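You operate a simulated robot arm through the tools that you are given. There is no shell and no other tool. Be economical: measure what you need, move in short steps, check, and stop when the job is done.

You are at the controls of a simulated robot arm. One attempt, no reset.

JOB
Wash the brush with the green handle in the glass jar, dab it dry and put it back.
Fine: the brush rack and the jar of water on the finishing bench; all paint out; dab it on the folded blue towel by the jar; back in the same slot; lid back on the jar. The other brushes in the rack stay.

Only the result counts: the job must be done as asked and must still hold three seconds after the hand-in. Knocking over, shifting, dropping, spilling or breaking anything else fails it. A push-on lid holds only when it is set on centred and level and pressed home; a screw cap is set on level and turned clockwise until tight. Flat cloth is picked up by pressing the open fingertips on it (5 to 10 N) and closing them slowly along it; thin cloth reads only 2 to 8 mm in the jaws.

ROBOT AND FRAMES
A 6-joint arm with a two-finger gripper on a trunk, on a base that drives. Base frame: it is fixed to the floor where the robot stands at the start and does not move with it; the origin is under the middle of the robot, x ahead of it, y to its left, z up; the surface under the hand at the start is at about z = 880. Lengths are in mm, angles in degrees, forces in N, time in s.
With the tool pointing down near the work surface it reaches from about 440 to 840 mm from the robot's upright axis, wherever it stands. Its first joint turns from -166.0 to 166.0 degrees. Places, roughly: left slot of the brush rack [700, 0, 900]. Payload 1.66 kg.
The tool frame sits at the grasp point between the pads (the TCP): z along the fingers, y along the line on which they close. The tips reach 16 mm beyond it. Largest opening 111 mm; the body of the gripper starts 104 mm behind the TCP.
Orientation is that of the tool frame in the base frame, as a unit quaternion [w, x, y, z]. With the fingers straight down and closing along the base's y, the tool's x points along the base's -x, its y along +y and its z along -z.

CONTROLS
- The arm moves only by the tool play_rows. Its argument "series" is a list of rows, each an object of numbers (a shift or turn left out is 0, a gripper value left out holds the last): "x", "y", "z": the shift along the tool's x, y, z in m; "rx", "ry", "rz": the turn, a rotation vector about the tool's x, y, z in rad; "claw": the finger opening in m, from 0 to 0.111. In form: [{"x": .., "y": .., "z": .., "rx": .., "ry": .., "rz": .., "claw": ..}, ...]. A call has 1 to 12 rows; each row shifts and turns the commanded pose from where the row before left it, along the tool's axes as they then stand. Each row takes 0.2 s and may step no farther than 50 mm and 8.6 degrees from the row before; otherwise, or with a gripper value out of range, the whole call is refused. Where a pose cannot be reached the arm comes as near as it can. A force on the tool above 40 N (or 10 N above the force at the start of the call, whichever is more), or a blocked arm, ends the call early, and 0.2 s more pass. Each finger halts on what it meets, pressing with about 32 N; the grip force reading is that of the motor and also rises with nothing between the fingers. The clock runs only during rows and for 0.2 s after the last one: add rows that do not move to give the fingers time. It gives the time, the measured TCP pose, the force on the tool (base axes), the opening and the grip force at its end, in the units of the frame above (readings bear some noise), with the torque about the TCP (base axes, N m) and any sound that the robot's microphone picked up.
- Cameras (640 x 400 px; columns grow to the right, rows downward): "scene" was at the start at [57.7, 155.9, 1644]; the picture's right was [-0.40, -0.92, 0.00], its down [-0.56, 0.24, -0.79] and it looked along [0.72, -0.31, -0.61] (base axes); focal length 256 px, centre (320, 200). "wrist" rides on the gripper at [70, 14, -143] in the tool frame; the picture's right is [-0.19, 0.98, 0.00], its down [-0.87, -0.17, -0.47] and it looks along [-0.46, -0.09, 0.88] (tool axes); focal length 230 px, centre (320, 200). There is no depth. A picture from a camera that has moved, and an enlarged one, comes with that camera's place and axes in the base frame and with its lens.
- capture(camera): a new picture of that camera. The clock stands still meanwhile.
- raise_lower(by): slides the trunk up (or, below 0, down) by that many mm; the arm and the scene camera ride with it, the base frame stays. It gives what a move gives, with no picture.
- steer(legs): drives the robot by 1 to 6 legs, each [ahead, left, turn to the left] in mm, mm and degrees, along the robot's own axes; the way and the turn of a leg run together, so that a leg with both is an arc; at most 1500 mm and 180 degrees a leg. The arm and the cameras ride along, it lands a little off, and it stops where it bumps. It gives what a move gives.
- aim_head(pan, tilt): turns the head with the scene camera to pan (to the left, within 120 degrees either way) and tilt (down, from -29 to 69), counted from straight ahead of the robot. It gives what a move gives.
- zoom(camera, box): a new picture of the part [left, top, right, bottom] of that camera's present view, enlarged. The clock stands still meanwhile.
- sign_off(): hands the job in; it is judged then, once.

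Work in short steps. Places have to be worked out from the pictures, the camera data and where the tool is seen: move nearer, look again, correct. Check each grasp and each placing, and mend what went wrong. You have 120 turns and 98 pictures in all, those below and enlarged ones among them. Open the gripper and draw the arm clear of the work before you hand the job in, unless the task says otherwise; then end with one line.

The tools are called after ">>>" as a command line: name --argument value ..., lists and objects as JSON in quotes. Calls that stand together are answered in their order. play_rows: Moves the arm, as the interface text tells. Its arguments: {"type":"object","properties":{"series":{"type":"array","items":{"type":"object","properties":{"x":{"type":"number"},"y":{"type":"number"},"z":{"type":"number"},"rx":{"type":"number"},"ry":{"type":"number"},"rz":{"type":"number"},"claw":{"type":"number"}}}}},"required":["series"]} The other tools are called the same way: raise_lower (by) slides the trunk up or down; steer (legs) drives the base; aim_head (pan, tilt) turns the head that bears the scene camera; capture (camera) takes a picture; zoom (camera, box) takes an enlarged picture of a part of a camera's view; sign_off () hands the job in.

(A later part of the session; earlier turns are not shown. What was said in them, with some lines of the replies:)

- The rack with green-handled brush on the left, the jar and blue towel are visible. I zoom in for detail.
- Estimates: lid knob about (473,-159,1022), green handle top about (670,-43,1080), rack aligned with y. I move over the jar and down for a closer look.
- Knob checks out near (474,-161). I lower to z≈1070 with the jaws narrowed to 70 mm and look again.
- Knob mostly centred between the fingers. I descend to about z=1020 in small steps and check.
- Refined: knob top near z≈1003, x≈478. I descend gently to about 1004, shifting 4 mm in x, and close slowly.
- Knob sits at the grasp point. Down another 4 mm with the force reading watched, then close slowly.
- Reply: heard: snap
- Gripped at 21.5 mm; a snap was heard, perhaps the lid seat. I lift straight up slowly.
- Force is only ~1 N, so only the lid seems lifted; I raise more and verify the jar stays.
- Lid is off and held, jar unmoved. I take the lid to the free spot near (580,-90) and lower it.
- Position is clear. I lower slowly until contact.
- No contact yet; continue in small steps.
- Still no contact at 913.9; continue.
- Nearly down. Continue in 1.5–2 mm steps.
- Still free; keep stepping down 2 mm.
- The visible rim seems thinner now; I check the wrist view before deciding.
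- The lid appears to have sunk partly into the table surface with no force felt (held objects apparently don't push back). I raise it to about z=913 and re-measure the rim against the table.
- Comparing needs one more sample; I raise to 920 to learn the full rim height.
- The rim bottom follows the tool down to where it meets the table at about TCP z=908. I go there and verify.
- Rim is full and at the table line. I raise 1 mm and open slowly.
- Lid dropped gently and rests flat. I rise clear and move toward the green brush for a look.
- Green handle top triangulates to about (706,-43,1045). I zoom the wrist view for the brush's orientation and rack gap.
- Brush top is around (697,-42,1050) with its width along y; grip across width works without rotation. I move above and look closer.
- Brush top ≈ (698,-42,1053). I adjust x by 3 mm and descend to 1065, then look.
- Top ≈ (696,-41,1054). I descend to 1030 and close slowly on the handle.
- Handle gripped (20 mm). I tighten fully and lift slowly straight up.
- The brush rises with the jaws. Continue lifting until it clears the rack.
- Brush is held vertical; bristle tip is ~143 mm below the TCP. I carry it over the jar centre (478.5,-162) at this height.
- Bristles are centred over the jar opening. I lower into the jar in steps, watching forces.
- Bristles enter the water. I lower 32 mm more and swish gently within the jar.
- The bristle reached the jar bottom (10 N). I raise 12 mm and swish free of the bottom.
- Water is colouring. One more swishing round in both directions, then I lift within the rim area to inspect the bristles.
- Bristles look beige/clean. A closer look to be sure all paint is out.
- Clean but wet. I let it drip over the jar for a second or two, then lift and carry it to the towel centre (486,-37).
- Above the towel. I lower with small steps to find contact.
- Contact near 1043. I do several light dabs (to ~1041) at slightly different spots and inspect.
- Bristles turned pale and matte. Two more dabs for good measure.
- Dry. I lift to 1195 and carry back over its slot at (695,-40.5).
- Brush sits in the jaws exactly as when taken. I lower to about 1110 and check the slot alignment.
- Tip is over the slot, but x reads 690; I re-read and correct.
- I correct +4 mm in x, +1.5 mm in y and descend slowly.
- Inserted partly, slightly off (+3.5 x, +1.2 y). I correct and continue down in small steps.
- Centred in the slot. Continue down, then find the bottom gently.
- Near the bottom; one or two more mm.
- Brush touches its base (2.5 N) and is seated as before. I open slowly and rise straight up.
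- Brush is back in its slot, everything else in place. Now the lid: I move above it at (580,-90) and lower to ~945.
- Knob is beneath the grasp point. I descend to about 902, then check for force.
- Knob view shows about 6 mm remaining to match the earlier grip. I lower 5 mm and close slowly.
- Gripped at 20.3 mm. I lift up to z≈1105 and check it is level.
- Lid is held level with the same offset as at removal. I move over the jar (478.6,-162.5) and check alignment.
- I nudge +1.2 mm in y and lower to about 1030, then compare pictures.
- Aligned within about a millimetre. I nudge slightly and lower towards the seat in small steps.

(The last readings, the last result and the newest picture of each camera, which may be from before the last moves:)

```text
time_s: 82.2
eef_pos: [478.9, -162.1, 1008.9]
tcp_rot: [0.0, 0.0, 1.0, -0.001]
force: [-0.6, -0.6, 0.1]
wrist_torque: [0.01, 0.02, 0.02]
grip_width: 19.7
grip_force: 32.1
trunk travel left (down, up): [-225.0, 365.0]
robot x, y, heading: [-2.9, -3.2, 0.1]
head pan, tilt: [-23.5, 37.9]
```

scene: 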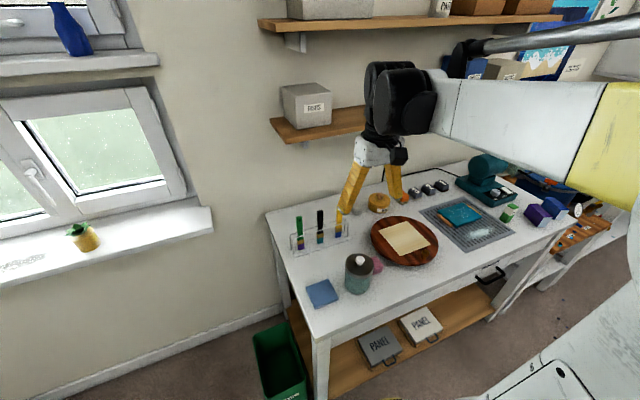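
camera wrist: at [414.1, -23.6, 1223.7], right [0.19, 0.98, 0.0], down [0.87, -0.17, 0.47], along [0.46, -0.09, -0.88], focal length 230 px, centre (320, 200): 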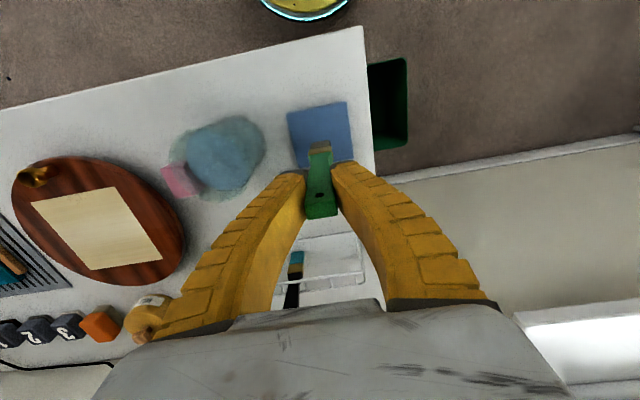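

Position (478.6,-162.6) matches. I press down in 2 mm steps watching force and torque.

>>> play_rows --series '[{"z": 0.002}, {"z": 0.002}, {}]'

>>> play_rows --series '[{"z": 0.002}, {}]'

>>> play_rows --series '[{"z": 0.002}, {}]'

```text
time_s: 83.0
eef_pos: [478.6, -163.6, 1005.8]
tcp_rot: [0.0, 0.0, 1.0, 0.0]
force: [-0.1, 0.7, -0.1]
wrist_torque: [0.01, -0.03, 0.01]
grip_width: 19.9
grip_force: 32.1
trunk travel left (down, up): [-225.0, 365.0]
robot x, y, heading: [3.0, 2.1, 0.2]
head pan, tilt: [-23.5, 37.9]
```

```text
time_s: 83.6
eef_pos: [478.6, -162.7, 1004.6]
tcp_rot: [-0.001, 0.0, 1.0, 0.001]
force: [0.3, -0.3, -0.4]
wrist_torque: [-0.02, 0.01, -0.03]
grip_width: 20.2
grip_force: 31.9
trunk travel left (down, up): [-225.0, 365.0]
robot x, y, heading: [3.8, -0.3, -0.1]
head pan, tilt: [-23.5, 37.9]
```

```text
time_s: 84.2
eef_pos: [478.7, -163.1, 1001.4]
tcp_rot: [0.0, 0.0, 1.0, -0.001]
force: [1.0, -0.2, -0.6]
wrist_torque: [0.02, -0.04, 0.0]
grip_width: 20.2
grip_force: 31.7
trunk travel left (down, up): [-225.0, 365.0]
robot x, y, heading: [-1.7, -1.7, 0.0]
head pan, tilt: [-23.5, 37.9]
```

No resistance yet; continue pressing.

>>> play_rows --series '[{"z": 0.002}, {}]'

>>> play_rows --series '[{"z": 0.002}, {}]'

>>> play_rows --series '[{"z": 0.002}, {}]'

>>> zoom --camera "scene" --box '[310, 200, 410, 290]'

```text
time_s: 84.8
eef_pos: [479.7, -164.3, 1000.0]
tcp_rot: [0.0, 0.001, 1.0, 0.0]
force: [-0.1, 0.3, 0.0]
wrist_torque: [0.01, 0.0, -0.03]
grip_width: 20.0
grip_force: 32.1
trunk travel left (down, up): [-225.0, 365.0]
robot x, y, heading: [-0.2, -1.9, 0.1]
head pan, tilt: [-23.5, 37.9]
```

```text
time_s: 85.4
eef_pos: [479.0, -163.5, 998.8]
tcp_rot: [0.001, 0.001, 1.0, 0.0]
force: [10.4, 3.7, 15.8]
wrist_torque: [0.04, -0.49, 0.11]
grip_width: 20.1
grip_force: 32.1
trunk travel left (down, up): [-225.0, 365.0]
robot x, y, heading: [0.9, -3.3, 0.2]
head pan, tilt: [-23.5, 37.9]
heard: snap
```

```text
time_s: 86.0
eef_pos: [479.9, -164.2, 997.3]
tcp_rot: [0.002, 0.0, 1.0, -0.001]
force: [14.9, 6.4, 27.1]
wrist_torque: [0.04, -0.54, 0.11]
grip_width: 20.0
grip_force: 32.5
trunk travel left (down, up): [-225.0, 365.0]
robot x, y, heading: [-3.4, 3.4, -0.0]
head pan, tilt: [-23.5, 37.9]
```

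```text
4.44 times, centred on (360, 245) of scene
camera zoom: at [57.6, 157.5, 1643.9], right [-0.4, -0.92, 0.0], down [-0.56, 0.24, -0.79], along [0.72, -0.31, -0.61], focal length 1138 px, centre (142, 0)
```

zoom: 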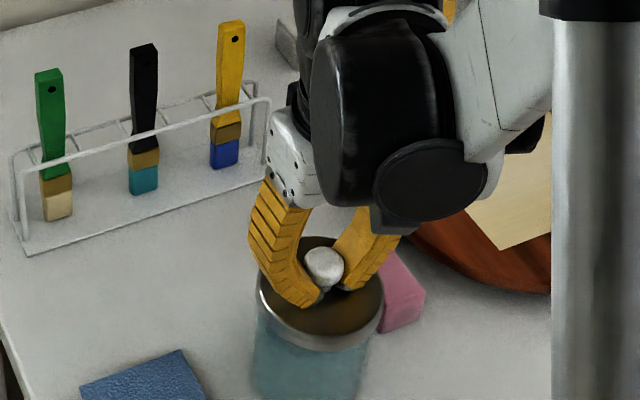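

Snap heard, lid seated with 27 N down and some side load. I relieve the downward command first and read.

>>> play_rows --series '[{"z": -0.002}, {}]'

>>> play_rows --series '[{"x": -0.001, "y": 0.0005}, {}]'

```text
time_s: 86.6
eef_pos: [477.3, -162.7, 998.1]
tcp_rot: [0.0, 0.0, 1.0, 0.0]
force: [9.8, 4.8, 15.7]
wrist_torque: [0.04, -0.43, 0.07]
grip_width: 20.1
grip_force: 32.6
trunk travel left (down, up): [-225.0, 365.0]
robot x, y, heading: [-0.3, -2.2, -0.2]
head pan, tilt: [-23.5, 37.9]
```

```text
time_s: 87.2
eef_pos: [479.0, -163.9, 999.2]
tcp_rot: [0.0, 0.0, 1.0, 0.0]
force: [3.2, 1.2, 12.1]
wrist_torque: [0.02, 0.4, -0.09]
grip_width: 20.0
grip_force: 31.6
trunk travel left (down, up): [-225.0, 365.0]
robot x, y, heading: [-0.4, 2.5, -0.0]
head pan, tilt: [-23.5, 37.9]
```

Side load is now small. I ease 1.5 mm more and open slowly.

>>> play_rows --series '[{"z": -0.0015}, {}, {"claw": 0.024}, {"claw": 0.03}, {"claw": 0.04}, {"claw": 0.055}, {}]'

>>> zoom --camera "scene" --box '[310, 200, 410, 290]'

>>> zoom --camera "wrist" --box '[240, 100, 400, 260]'

```text
time_s: 88.8
eef_pos: [478.4, -162.3, 1000.2]
tcp_rot: [0.0, 0.0, 1.0, 0.0]
force: [-0.2, -0.7, 18.9]
wrist_torque: [0.0, 0.02, 0.0]
grip_width: 54.2
grip_force: 0.0
trunk travel left (down, up): [-225.0, 365.0]
robot x, y, heading: [2.0, -1.6, 0.2]
head pan, tilt: [-23.5, 37.9]
heard: snap
```

```text
4.44 times, centred on (360, 245) of scene
camera zoom: at [56.5, 156.4, 1644.0], right [-0.4, -0.92, 0.0], down [-0.56, 0.24, -0.79], along [0.72, -0.31, -0.61], focal length 1138 px, centre (142, 0)
```

zoom: 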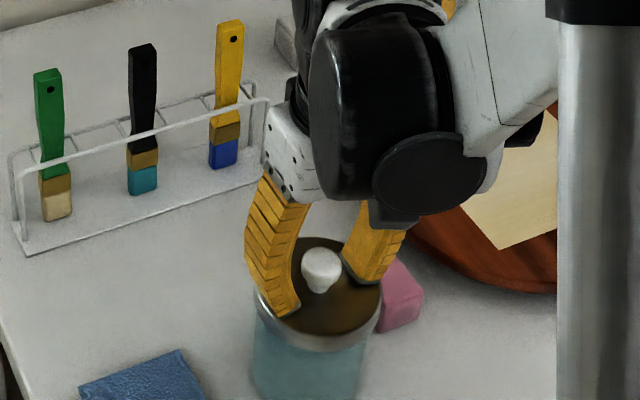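

```text
2.50 times, centred on (320, 180) of wrist
camera zoom: at [407.9, -148.9, 1143.3], right [0.19, 0.98, 0.0], down [0.87, -0.17, 0.47], along [0.46, -0.09, -0.88], focal length 575 px, centre (320, 250)
```

zoom: 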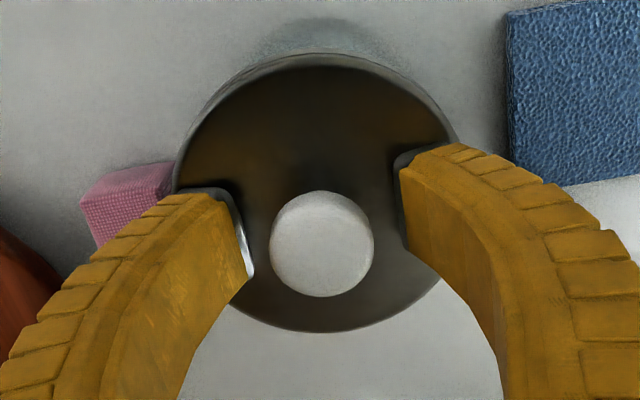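

A second snap sounded on opening, and the tips now rest on the lid top with 19 N. I use them, straddling the knob, to press the lid squarely home.

>>> play_rows --series '[{"z": 0.0015}, {}]'

>>> play_rows --series '[{"z": 0.0015}, {}]'

```text
time_s: 89.4
eef_pos: [479.2, -163.2, 999.7]
tcp_rot: [0.001, 0.0, 1.0, -0.001]
force: [1.5, -1.1, 26.5]
wrist_torque: [-0.01, -0.01, 0.0]
grip_width: 56.5
grip_force: 0.0
trunk travel left (down, up): [-225.0, 365.0]
robot x, y, heading: [-0.6, -2.3, 0.0]
head pan, tilt: [-23.5, 37.9]
```

```text
time_s: 90.0
eef_pos: [478.4, -163.1, 997.5]
tcp_rot: [0.001, 0.0, 1.0, 0.0]
force: [2.1, -0.8, 30.1]
wrist_torque: [-0.02, 0.02, -0.02]
grip_width: 55.5
grip_force: 0.0
trunk travel left (down, up): [-225.0, 365.0]
robot x, y, heading: [2.7, 2.8, 0.2]
head pan, tilt: [-23.5, 37.9]
```

30 N and no further motion: appears home. One more small push, then retreat straight up and inspect.

>>> play_rows --series '[{"z": 0.001}, {}, {"z": -0.004}, {"z": -0.01}, {"z": -0.03}, {"z": -0.04}, {"z": -0.05}, {"z": -0.05}, {}]'

>>> zoom --camera "scene" --box '[310, 190, 410, 280]'

>>> zoom --camera "wrist" --box '[240, 60, 400, 220]'

```text
time_s: 92.0
eef_pos: [480.8, -163.9, 1180.7]
tcp_rot: [0.001, 0.0, 1.0, 0.0]
force: [0.0, 0.2, -1.1]
wrist_torque: [-0.02, 0.02, -0.03]
grip_width: 56.9
grip_force: 1.5
trunk travel left (down, up): [-225.0, 365.0]
robot x, y, heading: [2.6, -1.0, -0.2]
head pan, tilt: [-23.5, 37.9]
heard: snap
```

```text
4.44 times, centred on (360, 235) of scene
camera zoom: at [58.1, 155.8, 1643.9], right [-0.4, -0.92, 0.0], down [-0.56, 0.24, -0.79], along [0.72, -0.31, -0.61], focal length 1138 px, centre (142, 44)
```

zoom: 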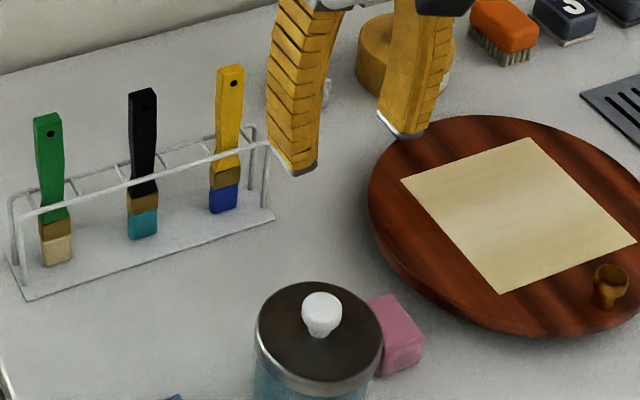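

```text
2.50 times, centred on (320, 140) of wrist
camera zoom: at [410.2, -149.7, 1324.5], right [0.19, 0.98, 0.0], down [0.87, -0.17, 0.47], along [0.46, -0.09, -0.88], focal length 575 px, centre (320, 350)
```

zoom: 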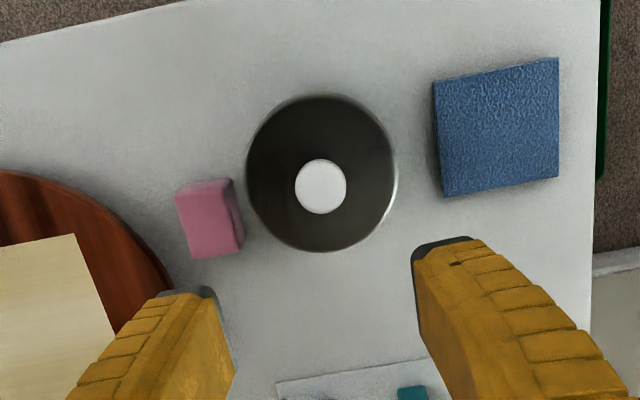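

Another snap. I need to confirm seating: a high zoom of the lid rim.

>>> zoom --camera "scene" --box '[340, 245, 380, 285]'

>>> zoom --camera "scene" --box '[270, 190, 430, 320]'

```text
10.00 times, centred on (360, 265) of scene
camera zoom: at [58.1, 155.8, 1643.9], right [-0.4, -0.92, 0.0], down [-0.56, 0.24, -0.79], along [0.72, -0.31, -0.61], focal length 2560 px, centre (-80, -450)
```

zoom: 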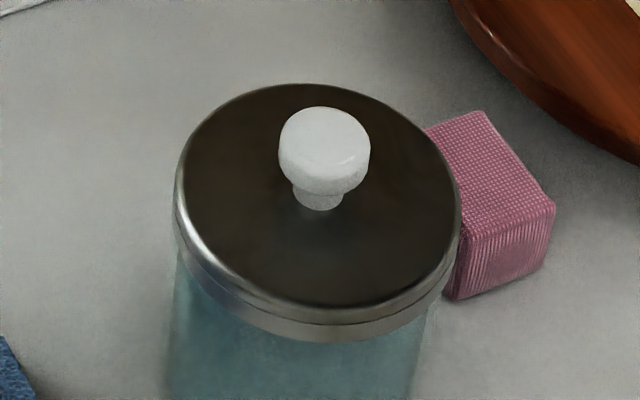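

```text
3.08 times, centred on (350, 255) of scene
camera zoom: at [58.1, 155.8, 1643.9], right [-0.4, -0.92, 0.0], down [-0.56, 0.24, -0.79], along [0.72, -0.31, -0.61], focal length 788 px, centre (228, 31)
```

zoom: 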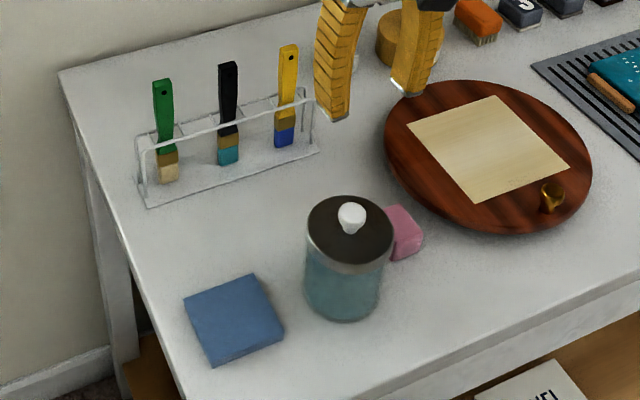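

Lid looks level and centred to within ~1 mm. To be sure, I press on the knob's top with closed fingers at (479.5,-163) and listen for a snap.

>>> play_rows --series '[{"claw": 0.0, "x": 0.001, "y": 0.001}, {"z": 0.05}, {"z": 0.05}, {"z": 0.025}, {"z": 0.015}, {}, {}]'

>>> play_rows --series '[{"z": 0.006}, {"z": 0.004}, {}]'

>>> zoom --camera "scene" --box '[340, 225, 380, 265]'

```text
time_s: 93.6
eef_pos: [479.1, -160.2, 1039.9]
tcp_rot: [0.0, 0.001, 1.0, 0.0]
force: [-0.5, -0.5, 0.5]
wrist_torque: [-0.01, 0.01, 0.01]
grip_width: 0.1
grip_force: 28.2
trunk travel left (down, up): [-225.0, 365.0]
robot x, y, heading: [1.6, -1.5, 0.1]
head pan, tilt: [-23.5, 37.9]
```

```text
time_s: 94.4
eef_pos: [478.7, -163.7, 1030.8]
tcp_rot: [0.0, 0.0, 1.0, 0.001]
force: [-0.1, 0.4, 0.8]
wrist_torque: [0.02, -0.03, 0.03]
grip_width: 0.0
grip_force: 28.6
trunk travel left (down, up): [-225.0, 365.0]
robot x, y, heading: [1.7, 2.5, 0.2]
head pan, tilt: [-23.5, 37.9]
```

```text
10.00 times, centred on (360, 245) of scene
camera zoom: at [57.7, 155.9, 1644.0], right [-0.4, -0.92, 0.0], down [-0.56, 0.24, -0.79], along [0.72, -0.31, -0.61], focal length 2560 px, centre (-80, -250)
```

zoom: 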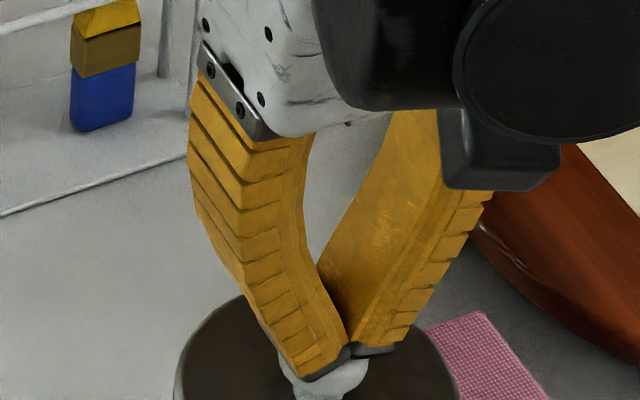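

Tips are right above the knob. I go down in small steps and press.

>>> play_rows --series '[{"z": 0.004}, {"z": 0.002}, {}]'

>>> play_rows --series '[{"z": 0.002}, {"z": 0.002}, {}]'

>>> play_rows --series '[{"z": 0.002}, {}]'

```text
time_s: 95.2
eef_pos: [478.7, -163.1, 1025.2]
tcp_rot: [0.001, 0.0, 1.0, 0.0]
force: [2.4, -0.7, 14.3]
wrist_torque: [0.03, -0.02, -0.04]
grip_width: 5.9
grip_force: 28.3
trunk travel left (down, up): [-225.0, 365.0]
robot x, y, heading: [0.9, -0.7, 0.1]
head pan, tilt: [-23.5, 37.9]
```

```text
time_s: 96.0
eef_pos: [478.0, -162.8, 1021.4]
tcp_rot: [-0.001, -0.001, 1.0, 0.0]
force: [4.1, 0.1, 20.4]
wrist_torque: [-0.01, -0.04, 0.02]
grip_width: 6.2
grip_force: 28.7
trunk travel left (down, up): [-225.0, 365.0]
robot x, y, heading: [-2.7, 1.1, 0.1]
head pan, tilt: [-23.5, 37.9]
```

```text
time_s: 96.6
eef_pos: [479.3, -162.2, 1018.9]
tcp_rot: [-0.001, 0.0, 1.0, 0.0]
force: [4.3, 0.2, 22.2]
wrist_torque: [-0.05, -0.06, 0.0]
grip_width: 6.2
grip_force: 27.5
trunk travel left (down, up): [-225.0, 365.0]
robot x, y, heading: [0.4, -0.7, -0.1]
head pan, tilt: [-23.5, 37.9]
```

Force rises to 22 N without snap. I press a bit further to ~32 N.

>>> play_rows --series '[{"z": 0.002}, {"z": 0.002}, {}]'

>>> play_rows --series '[{"z": 0.002}, {"z": 0.002}, {}]'

>>> zoom --camera "scene" --box '[340, 240, 380, 280]'

```text
time_s: 97.4
eef_pos: [478.0, -162.2, 1015.6]
tcp_rot: [0.0, 0.0, 1.0, -0.001]
force: [4.1, -0.8, 26.1]
wrist_torque: [0.03, -0.04, -0.04]
grip_width: 8.0
grip_force: 27.0
trunk travel left (down, up): [-225.0, 365.0]
robot x, y, heading: [0.1, -0.1, 0.0]
head pan, tilt: [-23.5, 37.9]
```

```text
time_s: 98.2
eef_pos: [477.7, -163.3, 1011.0]
tcp_rot: [0.0, 0.0, 1.0, 0.0]
force: [0.2, 3.3, 25.4]
wrist_torque: [-0.2, -0.04, 0.0]
grip_width: 10.8
grip_force: 25.6
trunk travel left (down, up): [-225.0, 365.0]
robot x, y, heading: [4.1, 2.5, -0.1]
head pan, tilt: [-23.5, 37.9]
```

```text
10.00 times, centred on (360, 260) of scene
camera zoom: at [55.8, 157.0, 1644.0], right [-0.4, -0.92, 0.0], down [-0.56, 0.24, -0.79], along [0.72, -0.31, -0.61], focal length 2560 px, centre (-80, -400)
```

zoom: 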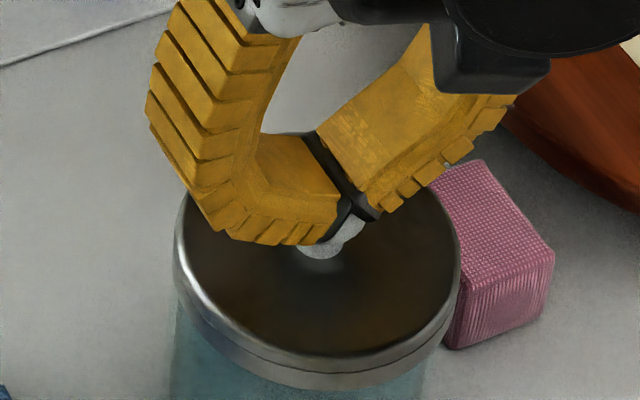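

The compliant fingers are spreading over the knob, no snap at 26 N: lid was already home. I back straight off and verify.

>>> play_rows --series '[{"z": -0.006}, {"z": -0.008}, {"z": -0.01}, {"z": -0.02}, {"z": -0.04}, {"z": -0.05}, {"z": -0.05}, {}]'

>>> zoom --camera "scene" --box '[340, 245, 380, 285]'

>>> zoom --camera "scene" --box '[270, 190, 430, 320]'

```text
time_s: 100.0
eef_pos: [479.6, -161.9, 1196.5]
tcp_rot: [0.0, 0.0, 1.0, 0.0]
force: [0.6, -0.6, -0.8]
wrist_torque: [-0.01, -0.05, 0.04]
grip_width: 0.0
grip_force: 28.6
trunk travel left (down, up): [-225.0, 365.0]
robot x, y, heading: [0.0, 0.3, -0.0]
head pan, tilt: [-23.5, 37.9]
```

```text
10.00 times, centred on (360, 265) of scene
camera zoom: at [58.0, 155.8, 1643.9], right [-0.4, -0.92, 0.0], down [-0.56, 0.24, -0.79], along [0.72, -0.31, -0.61], focal length 2560 px, centre (-80, -450)
```

zoom: 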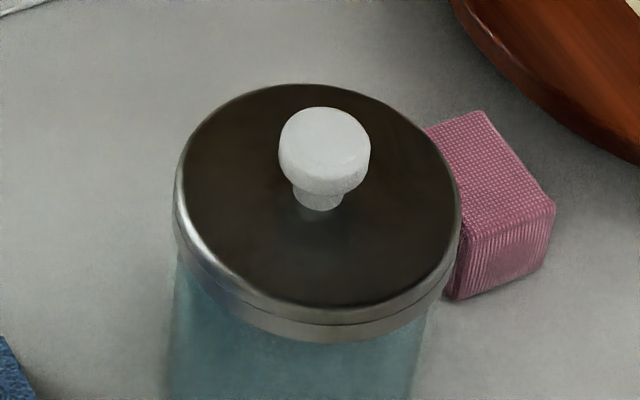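

```text
3.08 times, centred on (350, 255) of scene
camera zoom: at [58.0, 155.8, 1643.9], right [-0.4, -0.92, 0.0], down [-0.56, 0.24, -0.79], along [0.72, -0.31, -0.61], focal length 788 px, centre (228, 31)
```

zoom: 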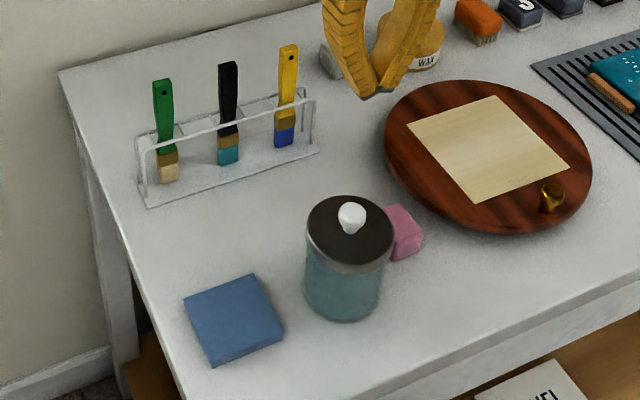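

The lid is unchanged, level and home; brush, towel and the other items are in place. I open the gripper and draw the arm clear.

>>> play_rows --series '[{"claw": 0.08, "z": -0.04}, {"z": -0.04}, {"x": 0.03, "z": -0.02}, {}, {}]'

>>> capture --camera "scene"

>>> zoom --camera "scene" --box '[285, 200, 365, 260]'

```text
time_s: 101.2
eef_pos: [446.7, -162.6, 1296.0]
tcp_rot: [0.0, -0.001, 1.0, -0.001]
force: [-0.3, 0.9, -0.2]
wrist_torque: [-0.02, -0.05, -0.03]
grip_width: 81.2
grip_force: 1.1
trunk travel left (down, up): [-225.0, 365.0]
robot x, y, heading: [-3.0, -3.9, -0.1]
head pan, tilt: [-23.5, 37.9]
```

```text
13 pictures are left
camera scene: at [57.4, 156.0, 1644.0], right [-0.4, -0.92, 0.0], down [-0.56, 0.24, -0.79], along [0.72, -0.31, -0.61], focal length 256 px, centre (320, 200)
```

scene: 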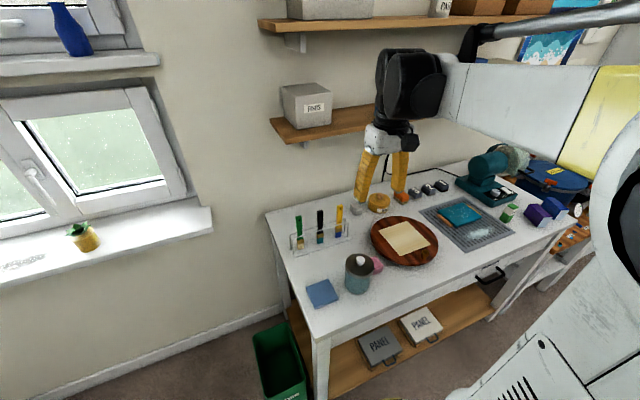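

```text
6.67 times, centred on (325, 230) of scene
camera zoom: at [57.4, 156.0, 1644.0], right [-0.4, -0.92, 0.0], down [-0.56, 0.24, -0.79], along [0.72, -0.31, -0.61], focal length 1706 px, centre (287, 0)
```

zoom: 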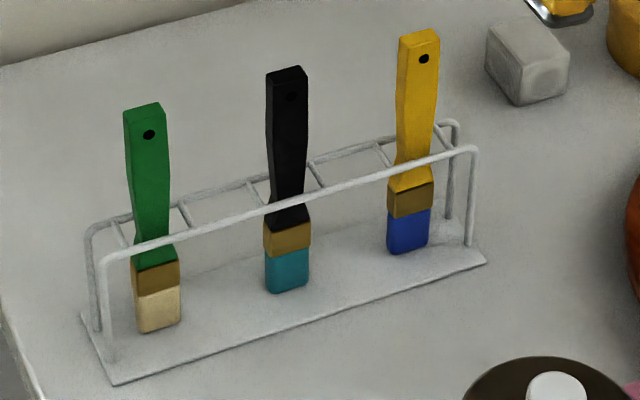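

All is in place; handing in.

>>> sign_off

```text
The job is handed in.
```

I washed the green-handled brush in the jar, dabbed it dry on the blue towel and put it back in its slot, then set the lid back on the jar and pressed it down. In the last pictures the bristles look clean and pale, and nothing else was knocked over or spilled. The jar may sit up to about 1 mm from where it was. I heard several snaps while seating the lid, and a final press of about 26 N produced no more, so I judged it home but did not pull on it to test.
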